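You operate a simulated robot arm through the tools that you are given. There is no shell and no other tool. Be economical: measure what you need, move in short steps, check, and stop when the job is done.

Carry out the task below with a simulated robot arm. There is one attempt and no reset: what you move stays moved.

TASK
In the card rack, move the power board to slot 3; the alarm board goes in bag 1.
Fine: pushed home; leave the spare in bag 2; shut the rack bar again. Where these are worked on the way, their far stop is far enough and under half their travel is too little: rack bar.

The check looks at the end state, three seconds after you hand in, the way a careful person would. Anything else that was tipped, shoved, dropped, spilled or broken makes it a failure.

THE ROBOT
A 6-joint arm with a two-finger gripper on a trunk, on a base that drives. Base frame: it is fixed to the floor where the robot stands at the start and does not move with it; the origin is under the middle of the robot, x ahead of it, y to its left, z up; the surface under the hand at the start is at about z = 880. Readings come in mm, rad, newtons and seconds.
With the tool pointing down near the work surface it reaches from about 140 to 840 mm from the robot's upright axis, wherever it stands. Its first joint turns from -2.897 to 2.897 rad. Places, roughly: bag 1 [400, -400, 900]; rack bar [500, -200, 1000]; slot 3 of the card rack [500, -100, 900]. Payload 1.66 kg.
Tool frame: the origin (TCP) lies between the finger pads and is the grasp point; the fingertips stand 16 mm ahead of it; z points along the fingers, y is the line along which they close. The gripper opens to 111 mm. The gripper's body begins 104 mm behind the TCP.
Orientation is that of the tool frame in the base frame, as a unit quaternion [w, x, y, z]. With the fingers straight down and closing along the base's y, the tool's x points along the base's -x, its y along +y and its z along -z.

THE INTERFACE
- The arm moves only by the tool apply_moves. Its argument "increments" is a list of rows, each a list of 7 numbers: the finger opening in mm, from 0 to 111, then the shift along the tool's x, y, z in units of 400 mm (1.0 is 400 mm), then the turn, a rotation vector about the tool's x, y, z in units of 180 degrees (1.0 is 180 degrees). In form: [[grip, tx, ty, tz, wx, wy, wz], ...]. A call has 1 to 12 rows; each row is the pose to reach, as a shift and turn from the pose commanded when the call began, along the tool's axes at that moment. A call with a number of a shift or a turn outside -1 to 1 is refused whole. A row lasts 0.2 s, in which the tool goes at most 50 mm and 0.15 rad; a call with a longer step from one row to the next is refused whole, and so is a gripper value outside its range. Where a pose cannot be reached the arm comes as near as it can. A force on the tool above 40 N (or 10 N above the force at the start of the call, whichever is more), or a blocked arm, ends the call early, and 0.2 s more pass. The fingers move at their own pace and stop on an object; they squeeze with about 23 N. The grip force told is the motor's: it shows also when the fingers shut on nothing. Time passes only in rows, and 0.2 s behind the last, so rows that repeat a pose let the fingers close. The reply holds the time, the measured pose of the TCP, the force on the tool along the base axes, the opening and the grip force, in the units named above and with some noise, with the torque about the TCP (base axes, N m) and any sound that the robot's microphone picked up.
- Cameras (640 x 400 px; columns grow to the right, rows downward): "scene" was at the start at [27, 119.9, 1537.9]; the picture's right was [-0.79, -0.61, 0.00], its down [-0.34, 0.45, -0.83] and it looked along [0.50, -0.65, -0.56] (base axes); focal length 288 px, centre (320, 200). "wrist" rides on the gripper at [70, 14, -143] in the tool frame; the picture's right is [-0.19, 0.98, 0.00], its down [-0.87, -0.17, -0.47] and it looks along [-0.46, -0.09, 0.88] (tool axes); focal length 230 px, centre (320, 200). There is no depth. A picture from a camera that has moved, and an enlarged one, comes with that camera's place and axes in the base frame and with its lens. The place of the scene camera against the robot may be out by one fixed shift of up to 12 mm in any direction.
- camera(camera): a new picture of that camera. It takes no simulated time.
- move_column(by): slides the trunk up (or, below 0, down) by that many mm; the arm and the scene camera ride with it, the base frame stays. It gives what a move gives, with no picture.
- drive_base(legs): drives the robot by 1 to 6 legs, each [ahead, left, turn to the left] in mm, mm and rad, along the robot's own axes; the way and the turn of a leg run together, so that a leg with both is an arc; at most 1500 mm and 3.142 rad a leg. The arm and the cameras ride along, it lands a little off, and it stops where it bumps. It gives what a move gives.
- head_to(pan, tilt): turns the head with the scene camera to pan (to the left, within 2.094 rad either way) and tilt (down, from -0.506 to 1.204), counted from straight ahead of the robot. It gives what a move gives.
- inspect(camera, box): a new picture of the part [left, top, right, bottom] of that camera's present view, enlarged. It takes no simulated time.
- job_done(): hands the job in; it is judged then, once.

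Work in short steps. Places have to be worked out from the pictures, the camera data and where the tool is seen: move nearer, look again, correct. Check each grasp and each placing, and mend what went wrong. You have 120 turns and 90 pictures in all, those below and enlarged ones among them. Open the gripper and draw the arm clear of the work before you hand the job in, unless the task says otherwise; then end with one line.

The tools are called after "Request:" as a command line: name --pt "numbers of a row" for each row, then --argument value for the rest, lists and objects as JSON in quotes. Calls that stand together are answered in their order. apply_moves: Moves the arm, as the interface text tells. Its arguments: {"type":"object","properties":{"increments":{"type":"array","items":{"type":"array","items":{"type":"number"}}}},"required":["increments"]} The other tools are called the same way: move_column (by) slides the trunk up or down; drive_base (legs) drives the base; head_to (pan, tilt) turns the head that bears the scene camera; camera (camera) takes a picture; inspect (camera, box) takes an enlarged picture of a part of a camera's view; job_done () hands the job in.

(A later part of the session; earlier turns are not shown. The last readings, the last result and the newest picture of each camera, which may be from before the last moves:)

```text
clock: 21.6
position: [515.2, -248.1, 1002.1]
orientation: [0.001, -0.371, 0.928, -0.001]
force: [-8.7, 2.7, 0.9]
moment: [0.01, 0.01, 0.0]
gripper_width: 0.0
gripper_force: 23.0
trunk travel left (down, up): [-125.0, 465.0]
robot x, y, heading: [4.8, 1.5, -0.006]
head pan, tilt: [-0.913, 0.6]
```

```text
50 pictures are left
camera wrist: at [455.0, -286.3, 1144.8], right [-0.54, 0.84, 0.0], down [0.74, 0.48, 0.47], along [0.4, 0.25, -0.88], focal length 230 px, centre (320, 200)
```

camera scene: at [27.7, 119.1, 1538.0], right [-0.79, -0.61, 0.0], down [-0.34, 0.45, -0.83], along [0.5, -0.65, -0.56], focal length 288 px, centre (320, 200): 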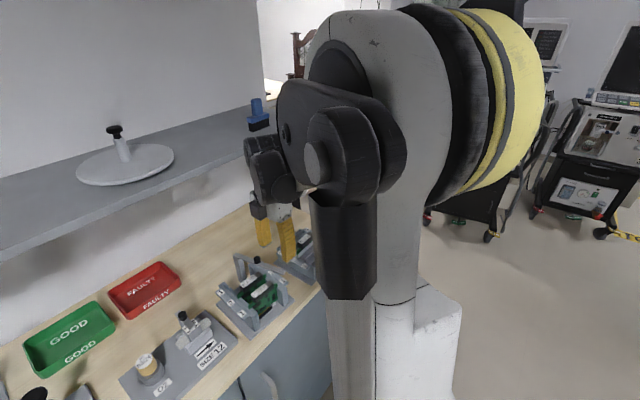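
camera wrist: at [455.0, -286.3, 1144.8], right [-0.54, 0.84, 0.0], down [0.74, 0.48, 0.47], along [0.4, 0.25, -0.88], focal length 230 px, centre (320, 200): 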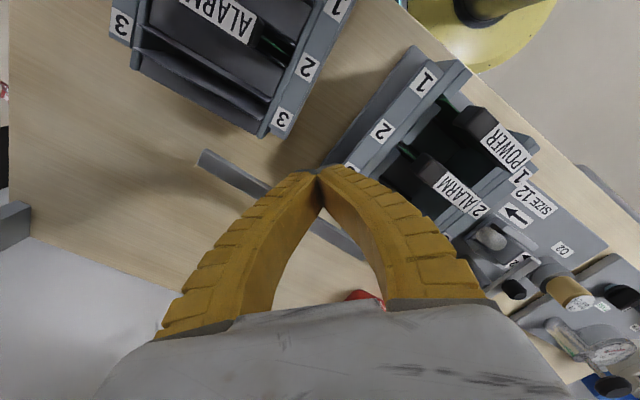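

The bar now stands near 86°, clear of the slots. I rise and go over the alarm card (≈(462,-158)) with yaw ≈1.5 so the fingers close across its thickness.

Request:
apply_moves --pt "0 0 0 -0.08 0 0 0" --pt "0 0 0 -0.15 0 0 0" --pt "40 -0.01 0.045 -0.15 0 0 -0.04" --pt "40 -0.02 0.09 -0.15 0 0 -0.08" --pt "40 -0.03 0.135 -0.15 0 0 -0.12" --pt "40 -0.04 0.175 -0.15 0 0 -0.16" --pt "40 -0.05 0.215 -0.15 0 0 -0.2" --pt "40 -0.059 0.254 -0.15 0 0 -0.2355"

Request:
camera --camera "wrist"

Request:
inspect --camera "scene" --box '[200, 200, 330, 320]'

```text
clock: 23.4
position: [464.0, -158.0, 1063.6]
orientation: [0.0, -0.682, 0.731, -0.002]
force: [0.5, 1.1, 0.3]
moment: [0.0, -0.02, 0.01]
gripper_width: 42.3
gripper_force: 1.9
trunk travel left (down, up): [-125.0, 465.0]
robot x, y, heading: [1.1, -3.4, -0.003]
head pan, tilt: [-0.913, 0.6]
```

```text
49 pictures are left
camera wrist: at [444.8, -226.5, 1206.6], right [-0.97, 0.26, 0.0], down [0.23, 0.85, 0.47], along [0.12, 0.45, -0.88], focal length 230 px, centre (320, 200)
```

wrist: 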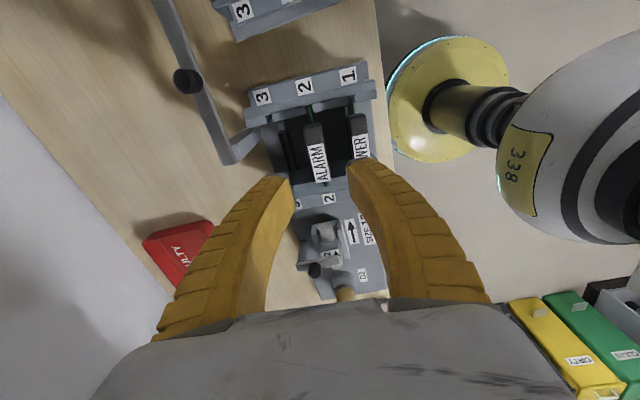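

```text
3.33 times, centred on (265, 260) of scene
camera zoom: at [28.2, 119.3, 1537.9], right [-0.79, -0.61, 0.0], down [-0.34, 0.45, -0.83], along [0.5, -0.65, -0.56], focal length 961 px, centre (503, 0)
```

zoom: 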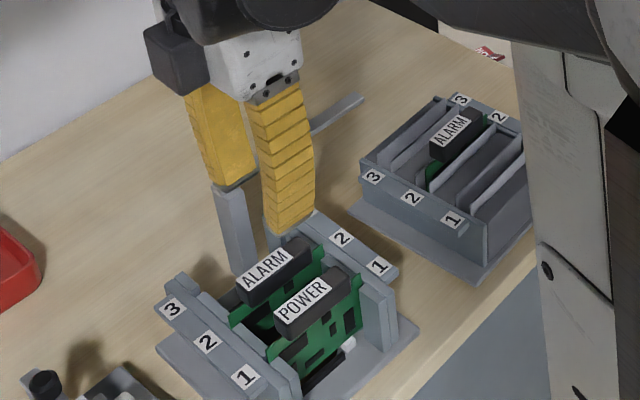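

Alarm grip lies under the TCP; I zoom in to get its yaw and thickness.

Request:
inspect --camera "wrist" --box '[240, 60, 400, 220]'

```text
2.50 times, centred on (320, 140) of wrist
camera zoom: at [444.8, -226.5, 1206.6], right [-0.97, 0.26, 0.0], down [0.23, 0.85, 0.47], along [0.12, 0.45, -0.88], focal length 575 px, centre (320, 350)
```

zoom: 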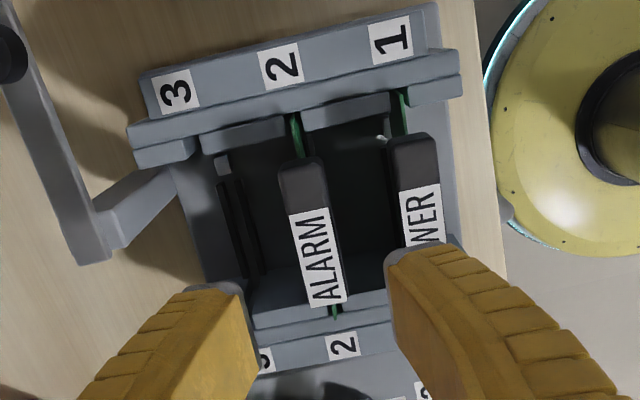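

Grip top is 18 mm thick, centred (464.6,-160), yaw matches within 0.02. I descend with 36 mm opening to z≈975 and close.

Request:
apply_moves --pt "36 0.005 -0.002 0.06 0 0 0.006" --pt "36 0.005 -0.002 0.13 0 0 0.006" --pt "36 0.005 -0.002 0.18 0 0 0.006" --pt "36 0.005 -0.002 0.222 0 0 0.006"

Request:
apply_moves --pt "0 0 0 0 0 0 0" --pt "0 0 0 0 0 0 0"

Request:
inspect --camera "wrist" --box '[240, 60, 400, 220]'

```text
clock: 24.3
position: [463.1, -160.1, 986.0]
orientation: [-0.001, -0.675, 0.738, -0.001]
force: [2.0, 0.4, 33.9]
moment: [0.1, 1.2, -0.03]
gripper_width: 35.3
gripper_force: 0.7
trunk travel left (down, up): [-125.0, 465.0]
robot x, y, heading: [-1.4, -0.5, -0.001]
head pan, tilt: [-0.913, 0.6]
stopped in row 4: the force on the tool passed its limit at 48 N (the readings are from after the stop); the commanded pose is now the measured one
```

```text
clock: 24.9
position: [463.3, -159.6, 984.4]
orientation: [0.0, -0.675, 0.737, 0.0]
force: [-1.4, 2.4, 3.1]
moment: [0.04, 0.02, 0.28]
gripper_width: 15.3
gripper_force: 23.3
trunk travel left (down, up): [-125.0, 465.0]
robot x, y, heading: [1.5, -2.8, -0.002]
head pan, tilt: [-0.913, 0.6]
```

```text
2.50 times, centred on (320, 140) of wrist
camera zoom: at [444.4, -228.8, 1126.5], right [-0.96, 0.28, 0.0], down [0.24, 0.85, 0.47], along [0.13, 0.45, -0.88], focal length 575 px, centre (320, 350)
```

zoom: 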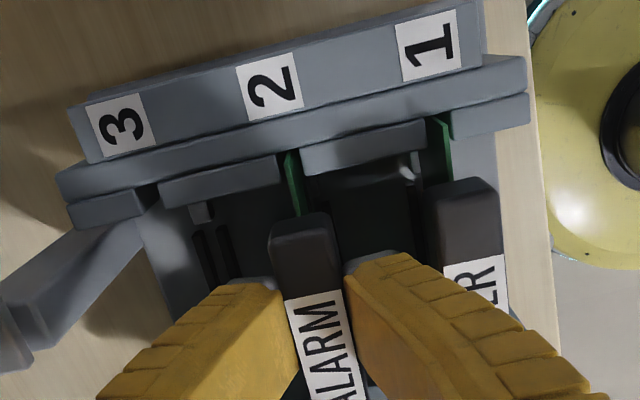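

The −x finger brushed the power grip, but now the alarm grip is held at 15 mm. I lift straight up.

Request:
apply_moves --pt "0 0 0 -0.03 0 0 0" --pt "0 0 0 -0.08 0 0 0" --pt "0 0 0 -0.14 0 0 0" --pt "0 0 0 -0.21 0 0 0" --pt "0 0 0 -0.28 0 0 0"

Request:
camera --camera "wrist"

Request:
camera --camera "scene"

```text
clock: 26.1
position: [463.8, -162.3, 1094.6]
orientation: [0.0, -0.675, 0.738, -0.001]
force: [-0.3, -0.6, -0.2]
moment: [0.03, 0.01, 0.01]
gripper_width: 13.1
gripper_force: 22.8
trunk travel left (down, up): [-125.0, 465.0]
robot x, y, heading: [2.7, -0.6, -0.002]
head pan, tilt: [-0.913, 0.6]
```

```text
45 pictures are left
camera wrist: at [443.7, -230.7, 1238.6], right [-0.96, 0.28, 0.0], down [0.24, 0.85, 0.47], along [0.13, 0.45, -0.88], focal length 230 px, centre (320, 200)
```

wrist: 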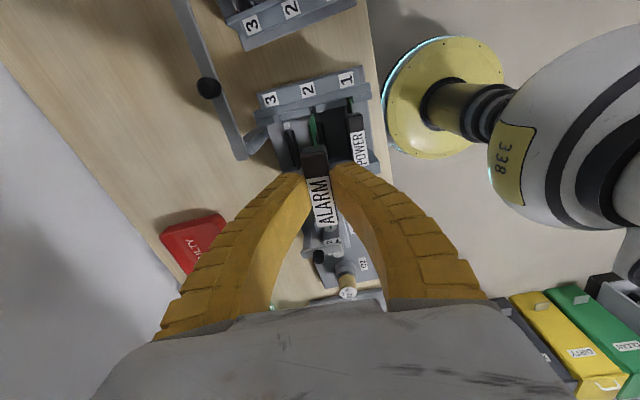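

```text
44 pictures are left
camera scene: at [28.4, 119.2, 1537.9], right [-0.79, -0.61, 0.0], down [-0.34, 0.45, -0.83], along [0.5, -0.65, -0.56], focal length 288 px, centre (320, 200)
```

scene: 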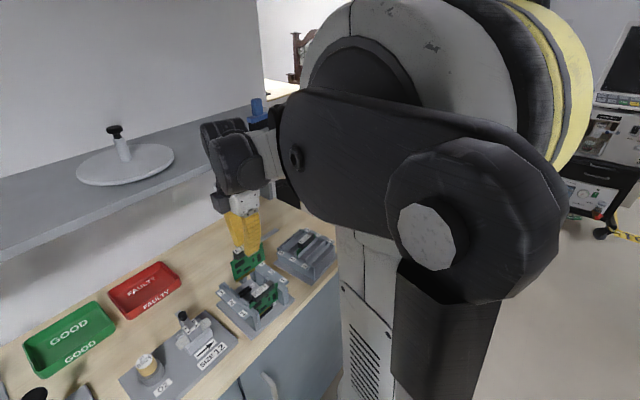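

The alarm card is out and held. I move part-way toward the bag holder with yaw 1.6 so the wrist camera can measure bag 1.

Request:
apply_moves --pt "0 0.07 0.026 -0.0375 0 0 -0.01" --pt "0 0.14 0.053 -0.0375 0 0 -0.02" --pt "0 0.21 0.079 -0.0375 0 0 -0.03" --pt "0 0.2805 0.1055 -0.0375 0 0 -0.0395"

Request:
inspect --camera "wrist" --box '[190, 20, 400, 210]'

Request:
inspect --camera "scene" --box '[220, 200, 340, 310]'

```text
clock: 27.1
position: [412.4, -269.6, 1112.0]
orientation: [-0.001, 0.72, -0.694, 0.001]
force: [0.7, 0.1, -1.0]
moment: [0.0, -0.02, 0.02]
gripper_width: 12.9
gripper_force: 22.7
trunk travel left (down, up): [-125.0, 465.0]
robot x, y, heading: [-1.4, -0.0, -0.004]
head pan, tilt: [-0.913, 0.6]
```

```text
2.11 times, centred on (295, 115) of wrist
camera zoom: at [399.9, -339.1, 1253.8], right [-0.99, 0.16, 0.0], down [0.14, 0.87, 0.47], along [0.07, 0.47, -0.88], focal length 484 px, centre (373, 379)
```

zoom: 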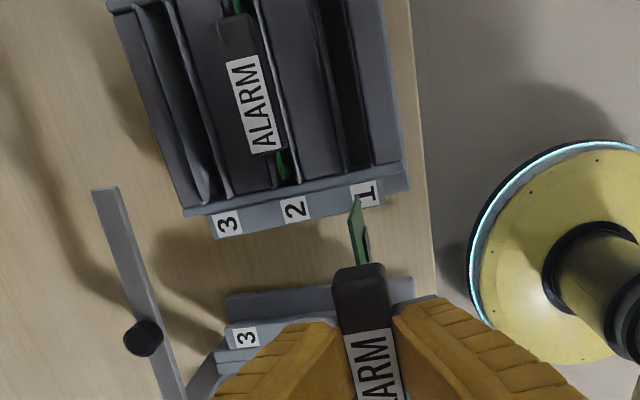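

```text
3.64 times, centred on (280, 255) of scene
camera zoom: at [28.4, 118.7, 1537.9], right [-0.79, -0.61, 0.0], down [-0.34, 0.45, -0.83], along [0.5, -0.65, -0.56], focal length 1048 px, centre (466, 0)
```

zoom: 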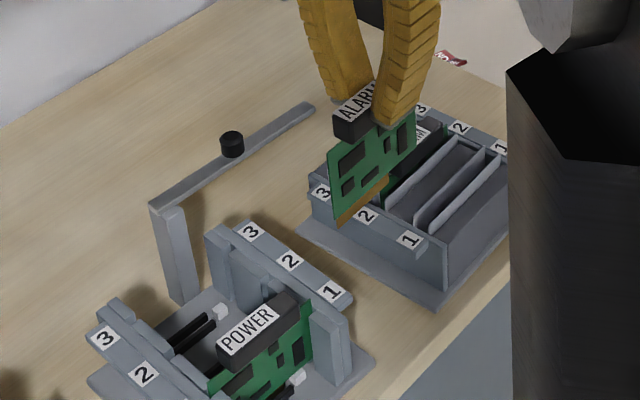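

I need a closer look at the bag pockets to locate bag 1's opening.

Request:
inspect --camera "wrist" --box '[230, 20, 330, 120]'

Request:
inspect --camera "scene" --box '[290, 225, 340, 275]'

```text
4.00 times, centred on (280, 70) of wrist
camera zoom: at [399.9, -339.1, 1253.8], right [-0.99, 0.16, 0.0], down [0.14, 0.87, 0.47], along [0.07, 0.47, -0.88], focal length 920 px, centre (480, 720)
```

zoom: 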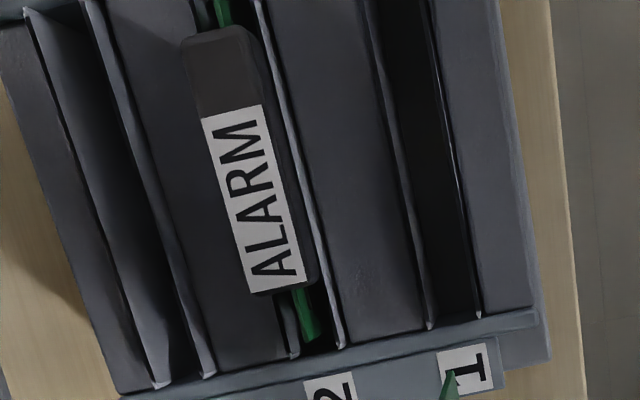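

```text
8.00 times, centred on (315, 250) of scene
camera zoom: at [28.4, 118.7, 1537.9], right [-0.79, -0.61, 0.0], down [-0.34, 0.45, -0.83], along [0.5, -0.65, -0.56], focal length 2306 px, centre (360, -200)
```

zoom: 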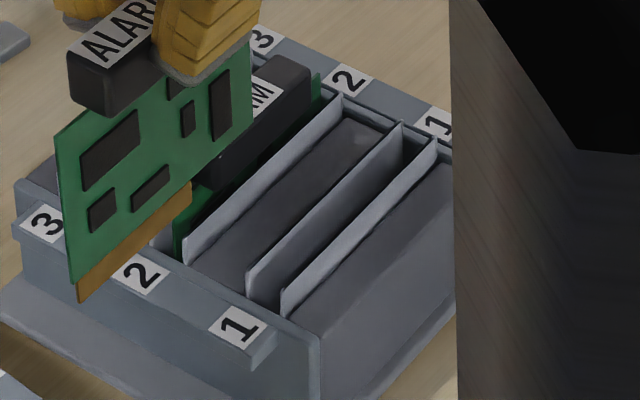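

Bag 1's pocket centre line is at about x=411, and the spare's grip (455,-363, top 978) shows the seated pose. I move above bag 1 at (411,-365) and lower to just above the pocket.

Request:
apply_moves --pt "0 0.08 0.004 0 0 0 0" --pt "0 0.16 0.008 0 0 0 0" --pt "0 0.238 0.0123 0 0 0 0" --pt "0 0.238 0.0123 0.08 0 0 0" --pt "0 0.238 0.0123 0.15 0 0 0"

Request:
inspect --camera "wrist" --box '[230, 40, 410, 220]'

Request:
inspect --camera "scene" --box '[270, 200, 350, 280]'

```text
clock: 28.3
position: [412.1, -363.1, 1052.8]
orientation: [0.0, 0.72, -0.694, 0.001]
force: [0.2, 0.1, -1.2]
moment: [-0.08, 0.0, 0.0]
gripper_width: 12.9
gripper_force: 22.9
trunk travel left (down, up): [-125.0, 465.0]
robot x, y, heading: [3.0, -1.0, -0.001]
head pan, tilt: [-0.913, 0.6]
```

```text
2.22 times, centred on (320, 130) of wrist
camera zoom: at [400.5, -434.4, 1195.3], right [-0.99, 0.16, 0.0], down [0.14, 0.87, 0.47], along [0.07, 0.46, -0.88], focal length 511 px, centre (320, 356)
```

zoom: 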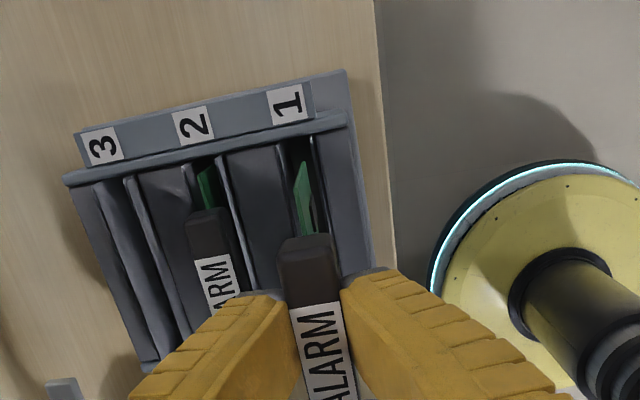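

```text
5.00 times, centred on (310, 240) of scene
camera zoom: at [28.9, 119.0, 1537.9], right [-0.79, -0.61, 0.0], down [-0.34, 0.45, -0.83], along [0.5, -0.65, -0.56], focal length 1441 px, centre (370, 0)
```

zoom: 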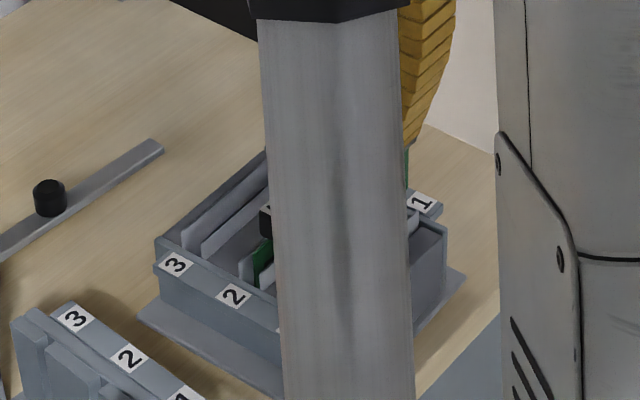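

The card edge is centred over pocket 1. I lower it gently to the seated height.

Request:
apply_moves --pt "0 0 0 0.03 0 0 0" --pt "0 0 0 0.06 0 0 0" --pt "0 0 0 0.09 0 0 0" --pt "0 0 0 0.12 0 0 0" --pt "0 0 0 0.15 0 0 0" --pt "0 0 0 0.175 0 0 0"

Request:
inspect --camera "wrist" --box '[230, 40, 410, 220]'

```text
clock: 29.7
position: [411.2, -364.8, 982.5]
orientation: [-0.002, 0.719, -0.695, 0.001]
force: [-0.4, -0.6, -0.8]
moment: [0.01, 0.02, 0.01]
gripper_width: 12.9
gripper_force: 23.0
trunk travel left (down, up): [-125.0, 465.0]
robot x, y, heading: [-0.0, -0.5, -0.005]
head pan, tilt: [-0.913, 0.6]
```

```text
2.22 times, centred on (320, 130) of wrist
camera zoom: at [400.0, -434.1, 1124.5], right [-0.99, 0.16, 0.0], down [0.14, 0.87, 0.47], along [0.07, 0.46, -0.88], focal length 511 px, centre (320, 356)
```

zoom: 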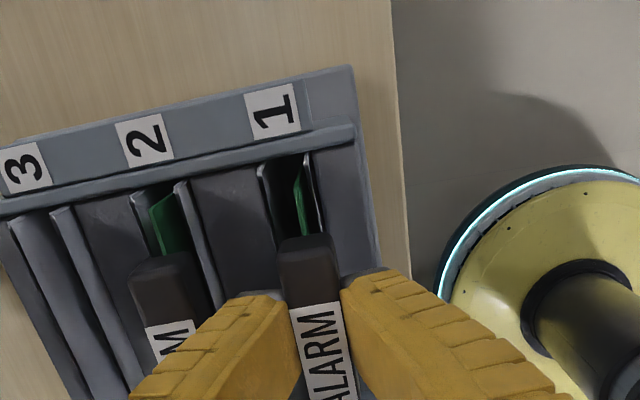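

The card is inside pocket 1 with no contact yet; I lower further in small steps until it meets the bottom.

Request:
apply_moves --pt "0 0 0 0.01 0 0 0" --pt "0 0 0 0.02 0 0 0" --pt "0 0 0 0.03 0 0 0" --pt "0 0 0 0.04 0 0 0"

Request:
inspect --camera "wrist" --box '[230, 40, 410, 220]'

```text
clock: 30.7
position: [409.2, -362.5, 964.5]
orientation: [0.0, 0.719, -0.695, 0.001]
force: [1.0, -0.6, 19.1]
moment: [-0.01, -0.02, 0.06]
gripper_width: 25.5
gripper_force: 23.3
trunk travel left (down, up): [-125.0, 465.0]
robot x, y, heading: [-0.1, -4.1, -0.004]
head pan, tilt: [-0.913, 0.6]
```

```text
2.22 times, centred on (320, 130) of wrist
camera zoom: at [398.8, -433.7, 1107.5], right [-0.99, 0.16, 0.0], down [0.14, 0.87, 0.47], along [0.08, 0.46, -0.88], focal length 511 px, centre (320, 356)
```

zoom: 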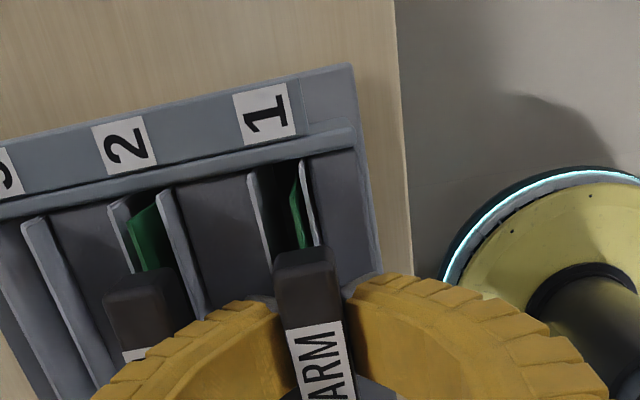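

The fingertips were wedged apart by the pocket plates (25 mm), so the card is likely resting free. I open, lift off and look.

Request:
apply_moves --pt "34 0 0 -0.02 0 0 0" --pt "34 0 0 -0.06 0 0 0" --pt "34 0 0 -0.13 0 0 0" --pt "34 0 0 -0.2 0 0 0"

Request:
inspect --camera "wrist" --box '[230, 40, 410, 220]'

Request:
inspect --camera "scene" --box '[270, 210, 350, 280]'

```text
clock: 31.7
position: [410.8, -364.3, 1044.3]
orientation: [-0.001, 0.72, -0.694, 0.001]
force: [-0.2, -0.1, 0.4]
moment: [0.03, -0.02, 0.0]
gripper_width: 36.8
gripper_force: 2.0
trunk travel left (down, up): [-125.0, 465.0]
robot x, y, heading: [-0.9, -0.7, -0.0]
head pan, tilt: [-0.913, 0.6]
```

```text
2.22 times, centred on (320, 130) of wrist
camera zoom: at [400.1, -434.4, 1187.1], right [-0.99, 0.16, 0.0], down [0.14, 0.87, 0.47], along [0.07, 0.46, -0.88], focal length 511 px, centre (320, 356)
```

zoom: 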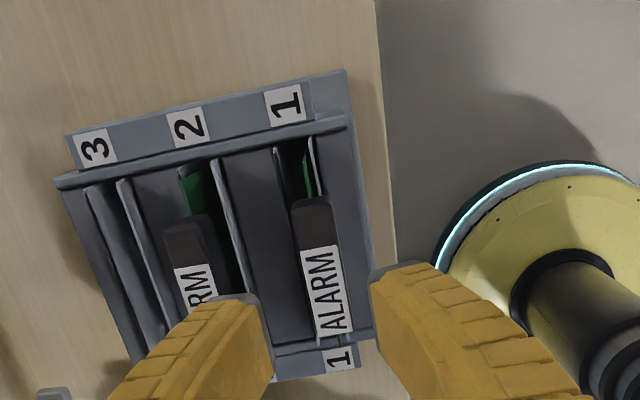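

```text
5.71 times, centred on (310, 245) of scene
camera zoom: at [28.3, 119.3, 1537.9], right [-0.79, -0.61, 0.0], down [-0.34, 0.45, -0.83], along [0.5, -0.65, -0.56], focal length 1647 px, centre (377, -57)
```

zoom: 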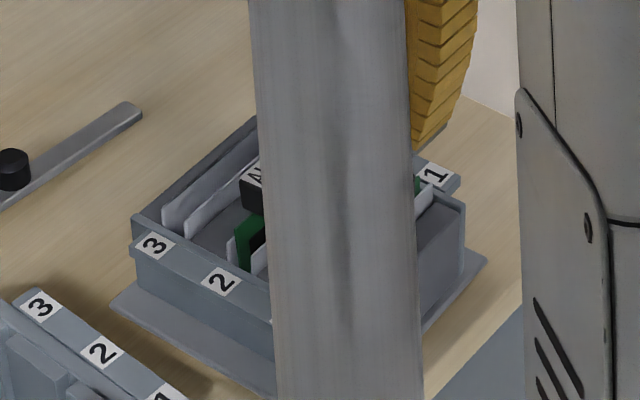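

The card sits in pocket 1 at the same height and position as the spare. I press lightly on its top with closed fingers to be sure it is down.

Request:
apply_moves --pt "0 0 0 0 0 0 0" --pt "0 0 0 0.06 0 0 0" --pt "0 0 0 0.1 0 0 0" --pt "0 0 0 0.12 0 0 0" --pt "0 0 0 0.135 0 0 0" --pt "0 0 0 0.15 0 0 0" --pt "0 0 0 0.165 0 0 0"

```text
clock: 33.3
position: [409.7, -362.9, 979.4]
orientation: [0.0, 0.719, -0.695, 0.001]
force: [-0.7, -0.9, 22.2]
moment: [0.02, 0.01, 0.02]
gripper_width: 7.7
gripper_force: 22.9
trunk travel left (down, up): [-125.0, 465.0]
robot x, y, heading: [-2.6, -3.0, -0.002]
head pan, tilt: [-0.913, 0.6]
```

Pressed to 22 N at its stop, so it is home. I lift away and look again.

Request:
apply_moves --pt "34 0 0 0 0 0 0" --pt "34 0 0 -0.06 0 0 0" --pt "34 0 0 -0.15 0 0 0" --pt "34 0 0 -0.24 0 0 0"

Request:
inspect --camera "wrist" --box '[230, 40, 410, 220]'

```text
clock: 34.3
position: [409.6, -364.7, 1075.9]
orientation: [0.0, 0.72, -0.694, 0.001]
force: [0.0, 0.0, 0.3]
moment: [0.0, 0.06, -0.04]
gripper_width: 36.5
gripper_force: 2.1
trunk travel left (down, up): [-125.0, 465.0]
robot x, y, heading: [2.2, -0.3, 0.002]
head pan, tilt: [-0.913, 0.6]
```

```text
2.22 times, centred on (320, 130) of wrist
camera zoom: at [399.2, -434.7, 1218.3], right [-0.99, 0.16, 0.0], down [0.14, 0.87, 0.47], along [0.07, 0.46, -0.88], focal length 511 px, centre (320, 356)
```

zoom: 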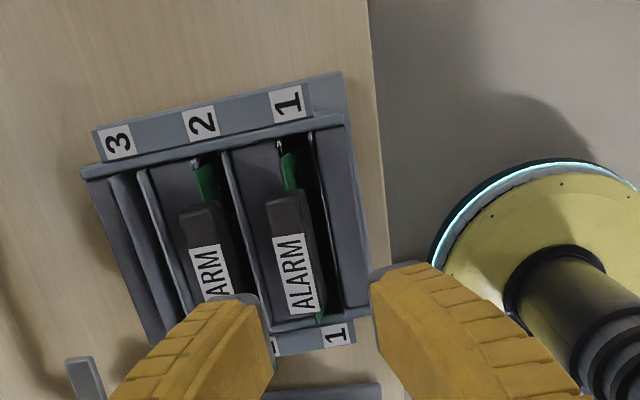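

The alarm board now sits like the spare. Next I go over the power card.

Request:
apply_moves --pt "34 -0.085 -0.008 0 0 0 0.007" --pt "34 -0.17 -0.015 0 0 0 0.014" --pt "34 -0.255 -0.023 0 0 0 0.021" --pt "34 -0.34 -0.031 0 0 0 0.028" --pt "34 -0.425 -0.038 0.015 0 0 0.035" --pt "34 -0.511 -0.046 0.03 0 0 0.0404"

Request:
inspect --camera "wrist" --box '[240, 60, 400, 220]'

Request:
inspect --camera "scene" --box '[200, 200, 340, 320]'

```text
clock: 35.7
position: [422.7, -158.9, 1062.9]
orientation: [0.0, -0.674, 0.739, -0.002]
force: [-1.1, 0.1, 0.0]
moment: [-0.01, -0.01, 0.02]
gripper_width: 36.6
gripper_force: 2.1
trunk travel left (down, up): [-125.0, 465.0]
robot x, y, heading: [2.3, -5.1, -0.001]
head pan, tilt: [-0.913, 0.6]
```

```text
2.50 times, centred on (320, 140) of wrist
camera zoom: at [402.7, -227.3, 1205.9], right [-0.96, 0.28, 0.0], down [0.25, 0.85, 0.47], along [0.13, 0.45, -0.88], focal length 575 px, centre (320, 350)
```

zoom: 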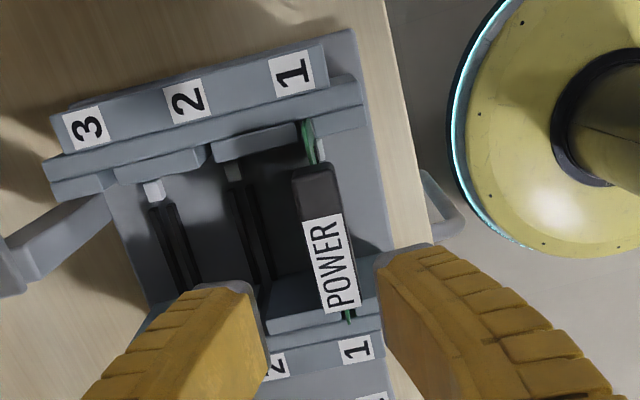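

```text
3.33 times, centred on (270, 260) of scene
camera zoom: at [28.5, 119.4, 1537.9], right [-0.79, -0.61, 0.0], down [-0.34, 0.45, -0.83], along [0.5, -0.65, -0.56], focal length 961 px, centre (487, 0)
```

zoom: 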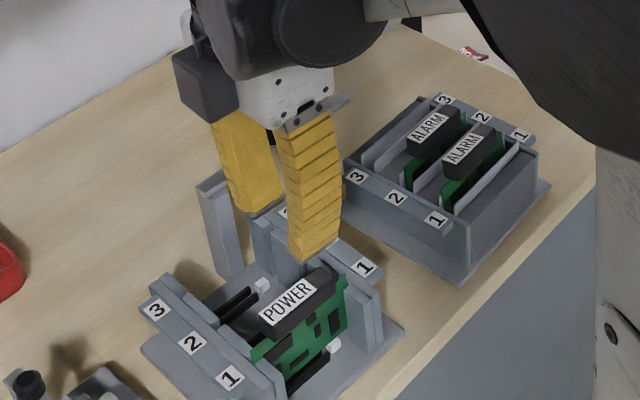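

The power grip is centred about (419,-157). I descend to z≈979 and grip it.

Request:
apply_moves --pt "36 -0.003 0.0096 0.07 0 0 0" --pt "36 -0.003 0.0096 0.14 0 0 0" --pt "36 -0.003 0.0096 0.18 0 0 0" --pt "36 -0.003 0.0096 0.208 0 0 0" --pt "0 -0.003 0.0096 0.208 0 0 0" --pt "0 -0.003 0.0096 0.208 0 0 0" --pt "0 -0.003 0.0096 0.208 0 0 0"

Request:
inspect --camera "wrist" --box '[240, 60, 400, 220]'

```text
clock: 37.3
position: [419.9, -156.7, 979.3]
orientation: [0.0, -0.674, 0.739, -0.001]
force: [11.8, -1.8, 7.4]
moment: [0.01, -0.07, 0.31]
gripper_width: 15.8
gripper_force: 23.0
trunk travel left (down, up): [-125.0, 465.0]
robot x, y, heading: [2.8, 0.4, -0.004]
head pan, tilt: [-0.913, 0.6]
```

```text
2.50 times, centred on (320, 140) of wrist
camera zoom: at [399.7, -225.7, 1122.1], right [-0.96, 0.28, 0.0], down [0.25, 0.85, 0.47], along [0.13, 0.45, -0.88], focal length 575 px, centre (320, 350)
```

zoom: 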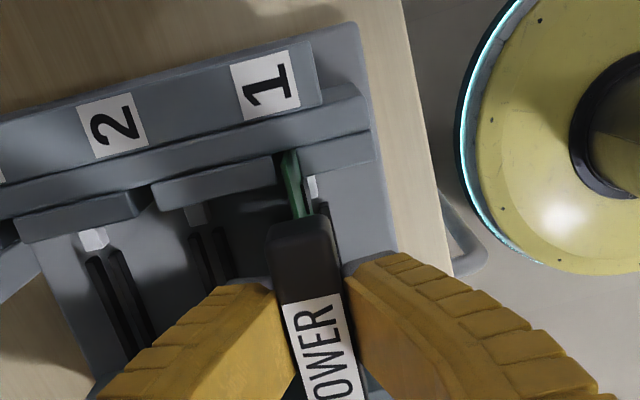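

Held at 15.8 mm (home z 979.3). I lift it straight up out of slot 1.

Request:
apply_moves --pt "0 0 0 -0.03 0 0 0" --pt "0 0 0 -0.08 0 0 0" --pt "0 0 0 -0.14 0 0 0" --pt "0 0 0 -0.21 0 0 0" --pt "0 0 0 -0.28 0 0 0" --pt "0 0 0 -0.29 0 0 0"

Request:
camera --camera "wrist"

Request:
inspect --camera "scene" --box '[200, 200, 340, 320]'

```text
clock: 38.7
position: [420.1, -156.6, 1096.9]
orientation: [-0.001, -0.674, 0.739, -0.001]
force: [-0.6, -0.5, -0.2]
moment: [-0.01, 0.02, 0.01]
gripper_width: 13.0
gripper_force: 22.9
trunk travel left (down, up): [-125.0, 465.0]
robot x, y, heading: [1.4, -2.3, -0.001]
head pan, tilt: [-0.913, 0.6]
```

```text
29 pictures are left
camera wrist: at [398.5, -225.7, 1239.7], right [-0.96, 0.28, 0.0], down [0.25, 0.85, 0.47], along [0.13, 0.45, -0.88], focal length 230 px, centre (320, 200)
```

wrist: 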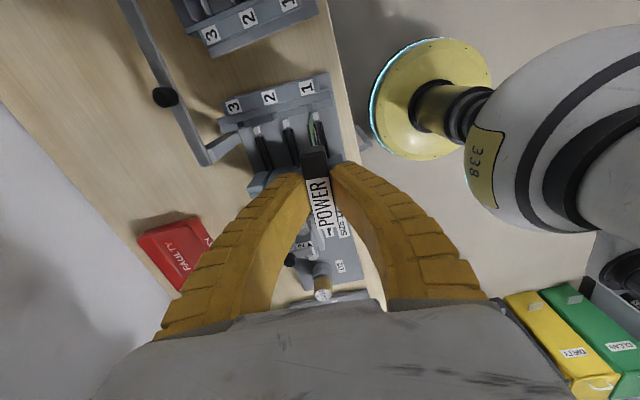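

```text
3.33 times, centred on (270, 260) of scene
camera zoom: at [28.6, 119.1, 1537.9], right [-0.79, -0.61, 0.0], down [-0.34, 0.45, -0.83], along [0.5, -0.65, -0.56], focal length 961 px, centre (487, 0)
```

zoom: 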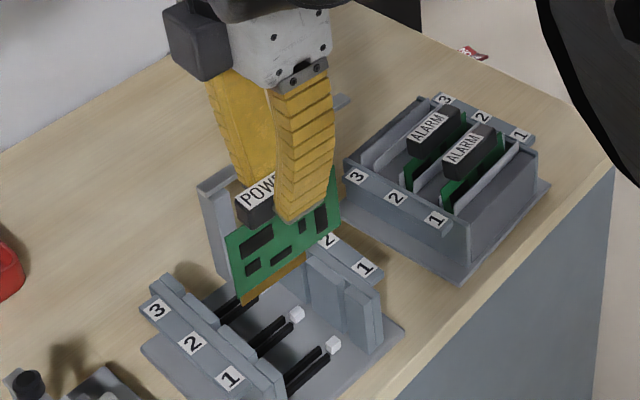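

Power card is out and held. I zoom in on the slot guides and connectors to locate slot 3.

Request:
inspect --camera "wrist" --box '[210, 70, 350, 190]'

```text
3.33 times, centred on (280, 130) of wrist
camera zoom: at [398.5, -225.7, 1239.7], right [-0.96, 0.28, 0.0], down [0.25, 0.85, 0.47], along [0.13, 0.45, -0.88], focal length 767 px, centre (453, 433)
```

zoom: 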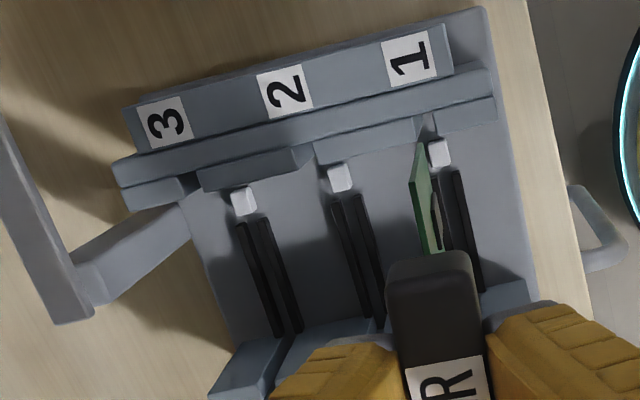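

From the connectors the slot pitch is ≈44 mm, so slot 3's home is near TCP (508,-162). I shift there at height.

Request:
apply_moves --pt "0 -0.002 -0.055 0 0 0 0" --pt "0 -0.004 -0.11 0 0 0 0" --pt "0 -0.006 -0.165 0 0 0 -0.002" --pt "0 -0.008 -0.2214 0 0 0 -0.004"

Request:
inspect --camera "wrist" --box '[240, 60, 400, 200]'

Request:
inspect --camera "scene" --box '[200, 200, 320, 320]'

```text
clock: 39.7
position: [508.0, -162.2, 1096.5]
orientation: [0.0, -0.678, 0.735, -0.001]
force: [-0.3, 0.5, -0.9]
moment: [0.01, 0.0, -0.03]
gripper_width: 12.8
gripper_force: 22.9
trunk travel left (down, up): [-125.0, 465.0]
robot x, y, heading: [-0.3, -5.1, -0.002]
head pan, tilt: [-0.913, 0.6]
```

```text
2.86 times, centred on (320, 130) of wrist
camera zoom: at [488.7, -231.2, 1238.1], right [-0.96, 0.27, 0.0], down [0.24, 0.85, 0.47], along [0.13, 0.45, -0.88], focal length 657 px, centre (320, 400)
```

zoom: 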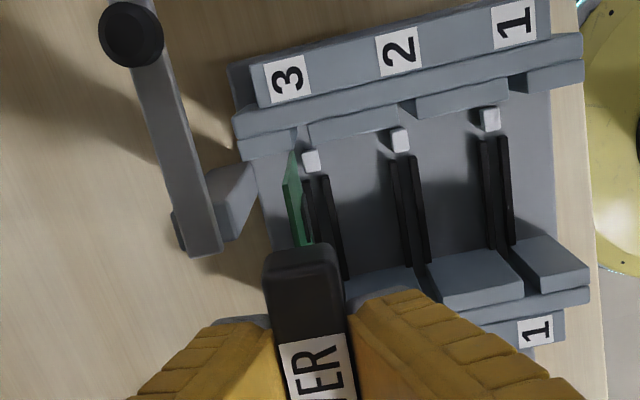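

```text
3.33 times, centred on (260, 260) of scene
camera zoom: at [29.1, 119.0, 1537.9], right [-0.79, -0.61, 0.0], down [-0.34, 0.45, -0.83], along [0.5, -0.65, -0.56], focal length 961 px, centre (520, 0)
```

zoom: 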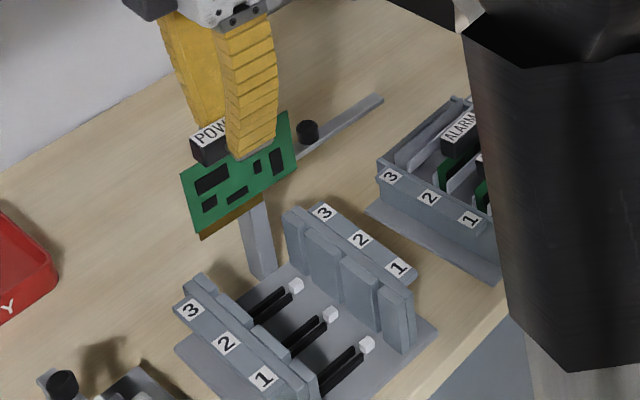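

Relative to the card, slot 3 looks just as slot 1 did (within ~1–2 mm). I lower it into the guides, watching force.

Request:
apply_moves --pt "0 0 0 0.04 0 0 0" --pt "0 0 0 0.08 0 0 0" --pt "0 0 0 0.11 0 0 0" --pt "0 0 0 0.14 0 0 0" --pt "0 0 0 0.16 0 0 0" --pt "0 0 0 0.18 0 0 0"

Request:
inspect --camera "wrist" --box '[240, 60, 400, 200]'

```text
clock: 41.1
position: [507.8, -163.5, 1024.2]
orientation: [0.0, -0.678, 0.735, -0.002]
force: [-0.5, -0.3, 0.1]
moment: [-0.03, 0.01, -0.02]
gripper_width: 12.7
gripper_force: 23.1
trunk travel left (down, up): [-125.0, 465.0]
robot x, y, heading: [1.3, -3.8, -0.005]
head pan, tilt: [-0.913, 0.6]
```

```text
2.86 times, centred on (320, 130) of wrist
camera zoom: at [488.5, -231.7, 1166.1], right [-0.96, 0.27, 0.0], down [0.24, 0.85, 0.47], along [0.13, 0.45, -0.88], focal length 657 px, centre (320, 400)
```

zoom: 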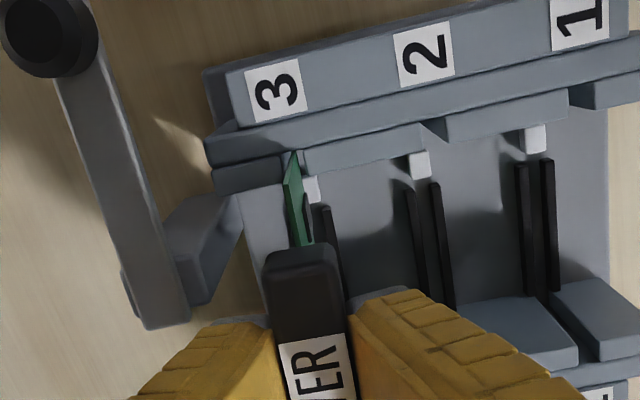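

The card edge enters the slot 3 gap without force. I continue down toward home.

Request:
apply_moves --pt "0 0 0 0.025 0 0 0" --pt "0 0 0 0.05 0 0 0" --pt "0 0 0 0.075 0 0 0" --pt "0 0 0 0.09 0 0 0" --pt "0 0 0 0.1 0 0 0" --pt "0 0 0 0.11 0 0 0" --pt "0 0 0 0.118 0 0 0"

Request:
inspect --camera "wrist" --box '[240, 60, 400, 200]'

```text
clock: 42.7
position: [506.2, -162.2, 975.8]
orientation: [0.0, -0.679, 0.735, -0.001]
force: [7.1, -3.6, 21.6]
moment: [-0.09, -0.27, -0.04]
gripper_width: 20.9
gripper_force: 23.4
trunk travel left (down, up): [-125.0, 465.0]
robot x, y, heading: [4.6, -5.8, -0.004]
head pan, tilt: [-0.913, 0.6]
```

```text
2.86 times, centred on (320, 130) of wrist
camera zoom: at [487.4, -231.0, 1119.6], right [-0.96, 0.27, 0.0], down [0.23, 0.85, 0.47], along [0.13, 0.45, -0.88], focal length 657 px, centre (320, 400)
```

zoom: 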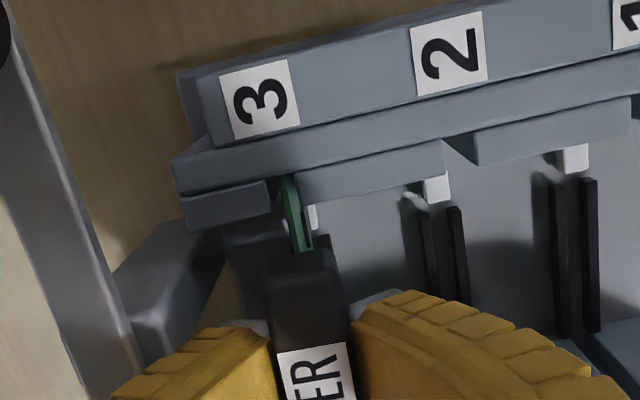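

The card met its connector (22 N) and the fingers slipped wider. I open, rise, and then press on the grip with closed fingers.

Request:
apply_moves --pt "36 0 0 0 0 0 0" --pt "36 0 0 -0.05 0 0 0" --pt "36 0 0 -0.12 0 0 0" --pt "0 0 0 -0.14 0 0 0" --pt "0 0 0 -0.14 0 0 0"

Request:
inspect --camera "wrist" --box '[240, 60, 400, 200]'

Request:
inspect --camera "scene" --box '[200, 220, 320, 320]'

```text
clock: 43.9
position: [507.1, -161.4, 1033.5]
orientation: [0.0, -0.678, 0.735, -0.001]
force: [0.5, 0.1, 0.0]
moment: [0.0, 0.02, 0.01]
gripper_width: 0.1
gripper_force: 23.0
trunk travel left (down, up): [-125.0, 465.0]
robot x, y, heading: [2.6, 1.0, -0.002]
head pan, tilt: [-0.913, 0.6]
```

```text
2.86 times, centred on (320, 130) of wrist
camera zoom: at [487.4, -230.7, 1175.6], right [-0.96, 0.27, 0.0], down [0.24, 0.85, 0.47], along [0.13, 0.45, -0.88], focal length 657 px, centre (320, 400)
```

zoom: 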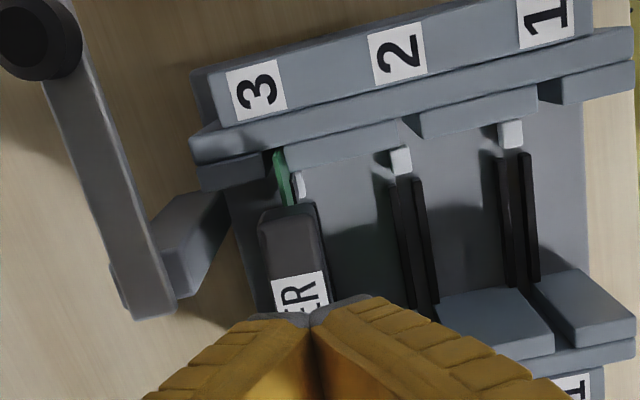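

```text
4.00 times, centred on (260, 270) of scene
camera zoom: at [28.6, 119.1, 1537.9], right [-0.79, -0.61, 0.0], down [-0.34, 0.45, -0.83], along [0.5, -0.65, -0.56], focal length 1153 px, centre (560, -80)
```

zoom: 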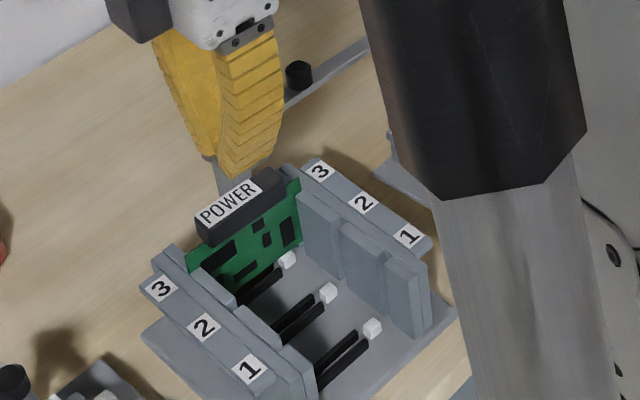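

The power board stands in slot 3. I centre over its grip and press down in small steps, up to the force limit.

Request:
apply_moves --pt "0 0 -0.008 0.04 0 0 0" --pt "0 0 -0.008 0.07 0 0 0" --pt "0 0 -0.008 0.085 0 0 0" --pt "0 0 -0.008 0.095 0 0 0" --pt "0 0 -0.008 0.105 0 0 0" --pt "0 0 -0.008 0.115 0 0 0" --pt "0 0 -0.008 0.125 0 0 0"

```text
clock: 45.5
position: [508.8, -162.6, 983.9]
orientation: [0.0, -0.678, 0.735, -0.002]
force: [-0.5, -0.7, 23.3]
moment: [-0.09, -0.05, 0.02]
gripper_width: 8.1
gripper_force: 22.9
trunk travel left (down, up): [-125.0, 465.0]
robot x, y, heading: [0.1, 4.6, -0.002]
head pan, tilt: [-0.913, 0.6]
```

The fingers wedge around the grip, limiting the push to ~23 N. I rise and turn back to yaw ≈0.1 so both closed fingers press flat along the grip.

Request:
apply_moves --pt "0 0 0 -0.06 0 0 0" --pt "0 0 0 -0.12 0 0 0.044" --pt "0 0 0 -0.12 0 0 0.088" --pt "0 0 0 -0.12 0 0 0.132" --pt "0 0 0 -0.12 0 0 0.176" --pt "0 0 0 -0.12 0 0 0.22" --pt "0 0 0 -0.12 0 0 0.264" --pt "0 0 0 -0.12 0 0 0.308" --pt "0 0 0 -0.12 0 0 0.352" --pt "0 0 0 -0.12 0 0 0.396" --pt "0 0 0 -0.12 0 0 0.44" --pt "0 0 0 -0.12 0 0 0.475"

Request:
inspect --camera "wrist" --box '[220, 60, 420, 220]'

```text
clock: 48.1
position: [509.4, -162.9, 1031.3]
orientation: [0.001, 0.002, 1.0, -0.001]
force: [-0.5, 0.1, -0.6]
moment: [0.0, -0.02, 0.0]
gripper_width: 0.2
gripper_force: 22.9
trunk travel left (down, up): [-125.0, 465.0]
robot x, y, heading: [-0.8, 0.3, -0.005]
head pan, tilt: [-0.913, 0.6]
```

```text
2.50 times, centred on (320, 140) of wrist
camera zoom: at [439.8, -149.5, 1173.5], right [0.19, 0.98, 0.0], down [0.86, -0.17, 0.47], along [0.46, -0.09, -0.88], focal length 575 px, centre (320, 350)
```

zoom: 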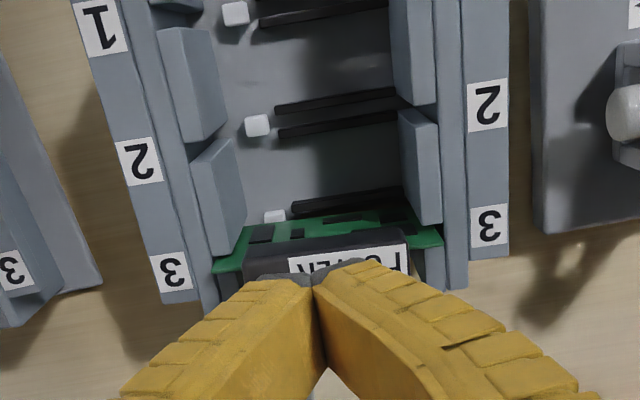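

Fingers are above the middle of the power grip; I press straight down until the force limit.

Request:
apply_moves --pt "0 0 0 0.04 0 0 0" --pt "0 0 0 0.065 0 0 0" --pt "0 0 0 0.08 0 0 0" --pt "0 0 0 0.09 0 0 0" --pt "0 0 0 0.1 0 0 0" --pt "0 0 0 0.11 0 0 0" --pt "0 0 0 0.12 0 0 0"

```text
clock: 49.7
position: [509.5, -163.2, 984.9]
orientation: [0.002, 0.001, 1.0, -0.001]
force: [5.9, -1.6, 37.0]
moment: [0.02, -0.14, 0.01]
gripper_width: 5.6
gripper_force: 23.2
trunk travel left (down, up): [-125.0, 465.0]
robot x, y, heading: [2.9, -0.0, -0.001]
head pan, tilt: [-0.913, 0.6]
```

37 N at z≈985: the board is pressed home. Now I rise and turn to yaw 1.5 beside the open bar to measure it for closing.

Request:
apply_moves --pt "0 0 0 -0.09 0 0 0" --pt "0 0.001 -0.03 -0.18 0 0 -0.044" --pt "40 0.002 -0.06 -0.18 0 0 -0.088" --pt "76 0.003 -0.09 -0.18 0 0 -0.132" --pt "76 0.005 -0.12 -0.18 0 0 -0.176" --pt "76 0.007 -0.15 -0.18 0 0 -0.22" --pt "76 0.009 -0.18 -0.18 0 0 -0.264" --pt "76 0.01 -0.21 -0.18 0 0 -0.308" --pt "76 0.011 -0.24 -0.18 0 0 -0.352" --pt "76 0.012 -0.27 -0.18 0 0 -0.396" --pt "76 0.0125 -0.3 -0.18 0 0 -0.44" --pt "76 0.0125 -0.3125 -0.18 0 0 -0.475"

Request:
camera --camera "wrist"

Request:
inspect --camera "scene" --box '[200, 220, 320, 320]'

```text
clock: 52.3
position: [504.8, -287.2, 1055.7]
orientation: [0.0, -0.679, 0.734, -0.001]
force: [-0.6, 0.5, 0.0]
moment: [-0.01, 0.0, 0.04]
gripper_width: 77.5
gripper_force: 1.5
trunk travel left (down, up): [-125.0, 465.0]
robot x, y, heading: [2.1, 1.3, -0.005]
head pan, tilt: [-0.913, 0.6]
```

```text
19 pictures are left
camera wrist: at [485.7, -355.7, 1198.2], right [-0.96, 0.27, 0.0], down [0.23, 0.85, 0.47], along [0.13, 0.45, -0.88], focal length 230 px, centre (320, 200)
```

wrist: 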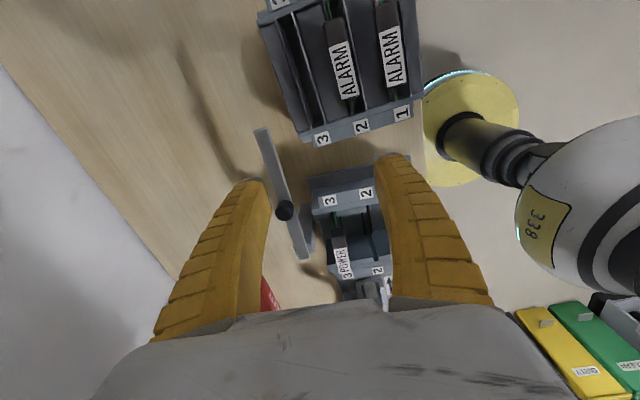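

```text
4.00 times, centred on (260, 270) of scene
camera zoom: at [28.6, 119.1, 1537.9], right [-0.79, -0.61, 0.0], down [-0.34, 0.45, -0.83], along [0.5, -0.65, -0.56], focal length 1153 px, centre (560, -80)
```

zoom: 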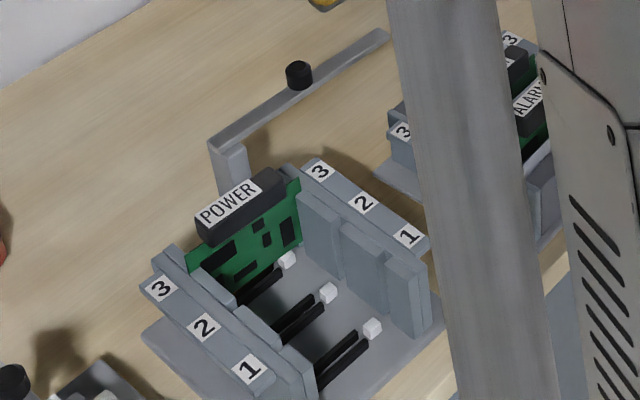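

The power board looks seated. The bar runs from about (555,-178) to (547,-332). I lower with 90 mm opening so the +x finger comes down beyond the bar at y≈-294.

Request:
apply_moves --pt "90 0.015 -0.024 0 0 0 0" --pt "90 0.015 -0.024 0.06 0 0 0" --pt "90 0.015 -0.024 0.12 0 0 0" --pt "90 0.015 -0.024 0.165 0 0 0"

Request:
inspect --camera "wrist" --box '[200, 80, 440, 260]'

```text
clock: 53.3
position: [513.4, -295.3, 987.5]
orientation: [0.0, -0.678, 0.735, -0.001]
force: [0.6, -0.1, -0.6]
moment: [-0.01, -0.03, 0.01]
gripper_width: 90.7
gripper_force: 1.0
trunk travel left (down, up): [-125.0, 465.0]
robot x, y, heading: [-0.6, -3.8, -0.004]
head pan, tilt: [-0.913, 0.6]
```

```text
2.22 times, centred on (320, 170) of wrist
camera zoom: at [494.6, -363.1, 1130.5], right [-0.96, 0.27, 0.0], down [0.24, 0.85, 0.47], along [0.13, 0.45, -0.88], focal length 511 px, centre (320, 267)
```

zoom: 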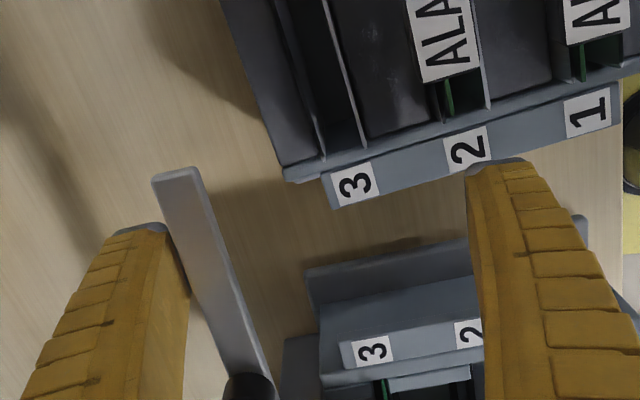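

The +x finger is right behind the bar. I sweep it back along the arc, half-way first.

Request:
apply_moves --pt "90 -0.0136 0.0445 0 0 0 0.0382" --pt "90 -0.031 0.0745 0 0 0 0.0764" --pt "90 -0.0518 0.1023 0 0 0 0.1146" --pt "90 -0.0758 0.1273 0 0 0 0.1528" --pt "90 -0.1025 0.1493 0 0 0 0.191" --pt "90 -0.1318 0.168 0 0 0 0.2292" --pt "90 -0.163 0.183 0 0 0 0.2674"

Request:
camera --camera "wrist"

```text
clock: 54.9
position: [446.5, -223.9, 989.3]
orientation: [-0.001, -0.319, 0.948, -0.001]
force: [-0.3, 1.1, -0.4]
moment: [-0.01, 0.0, 0.01]
gripper_width: 91.0
gripper_force: 0.5
trunk travel left (down, up): [-125.0, 465.0]
robot x, y, heading: [0.4, -4.6, -0.002]
head pan, tilt: [-0.913, 0.6]
```

```text
16 pictures are left
camera wrist: at [382.1, -254.9, 1132.0], right [-0.44, 0.9, 0.0], down [0.79, 0.39, 0.47], along [0.42, 0.21, -0.88], focal length 230 px, centre (320, 200)
```

wrist: 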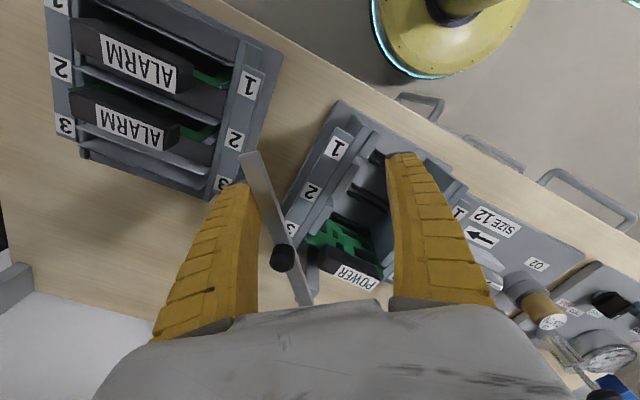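

The bar follows nicely (θ≈0.69). I continue the sweep to nearly closed.

Request:
apply_moves --pt "90 -0.0136 0.032 0 0 0 0.0382" --pt "90 -0.031 0.062 0 0 0 0.0764" --pt "90 -0.0518 0.0898 0 0 0 0.1146" --pt "90 -0.0758 0.1148 0 0 0 0.1528" --pt "90 -0.1025 0.1368 0 0 0 0.191"

Request:
camera --camera "wrist"

```text
clock: 56.1
position: [447.2, -155.4, 989.4]
orientation: [0.001, -0.025, 1.0, -0.001]
force: [-0.4, -0.1, -0.6]
moment: [0.02, -0.02, 0.0]
gripper_width: 90.9
gripper_force: 0.6
trunk travel left (down, up): [-125.0, 465.0]
robot x, y, heading: [0.5, -1.0, -0.002]
head pan, tilt: [-0.913, 0.6]
```

```text
15 pictures are left
camera wrist: at [375.7, -145.3, 1132.2], right [0.14, 0.99, 0.0], down [0.87, -0.12, 0.47], along [0.47, -0.07, -0.88], focal length 230 px, centre (320, 200)
```

wrist: 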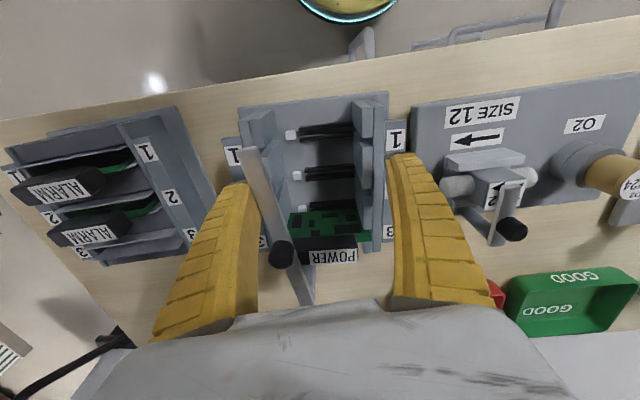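

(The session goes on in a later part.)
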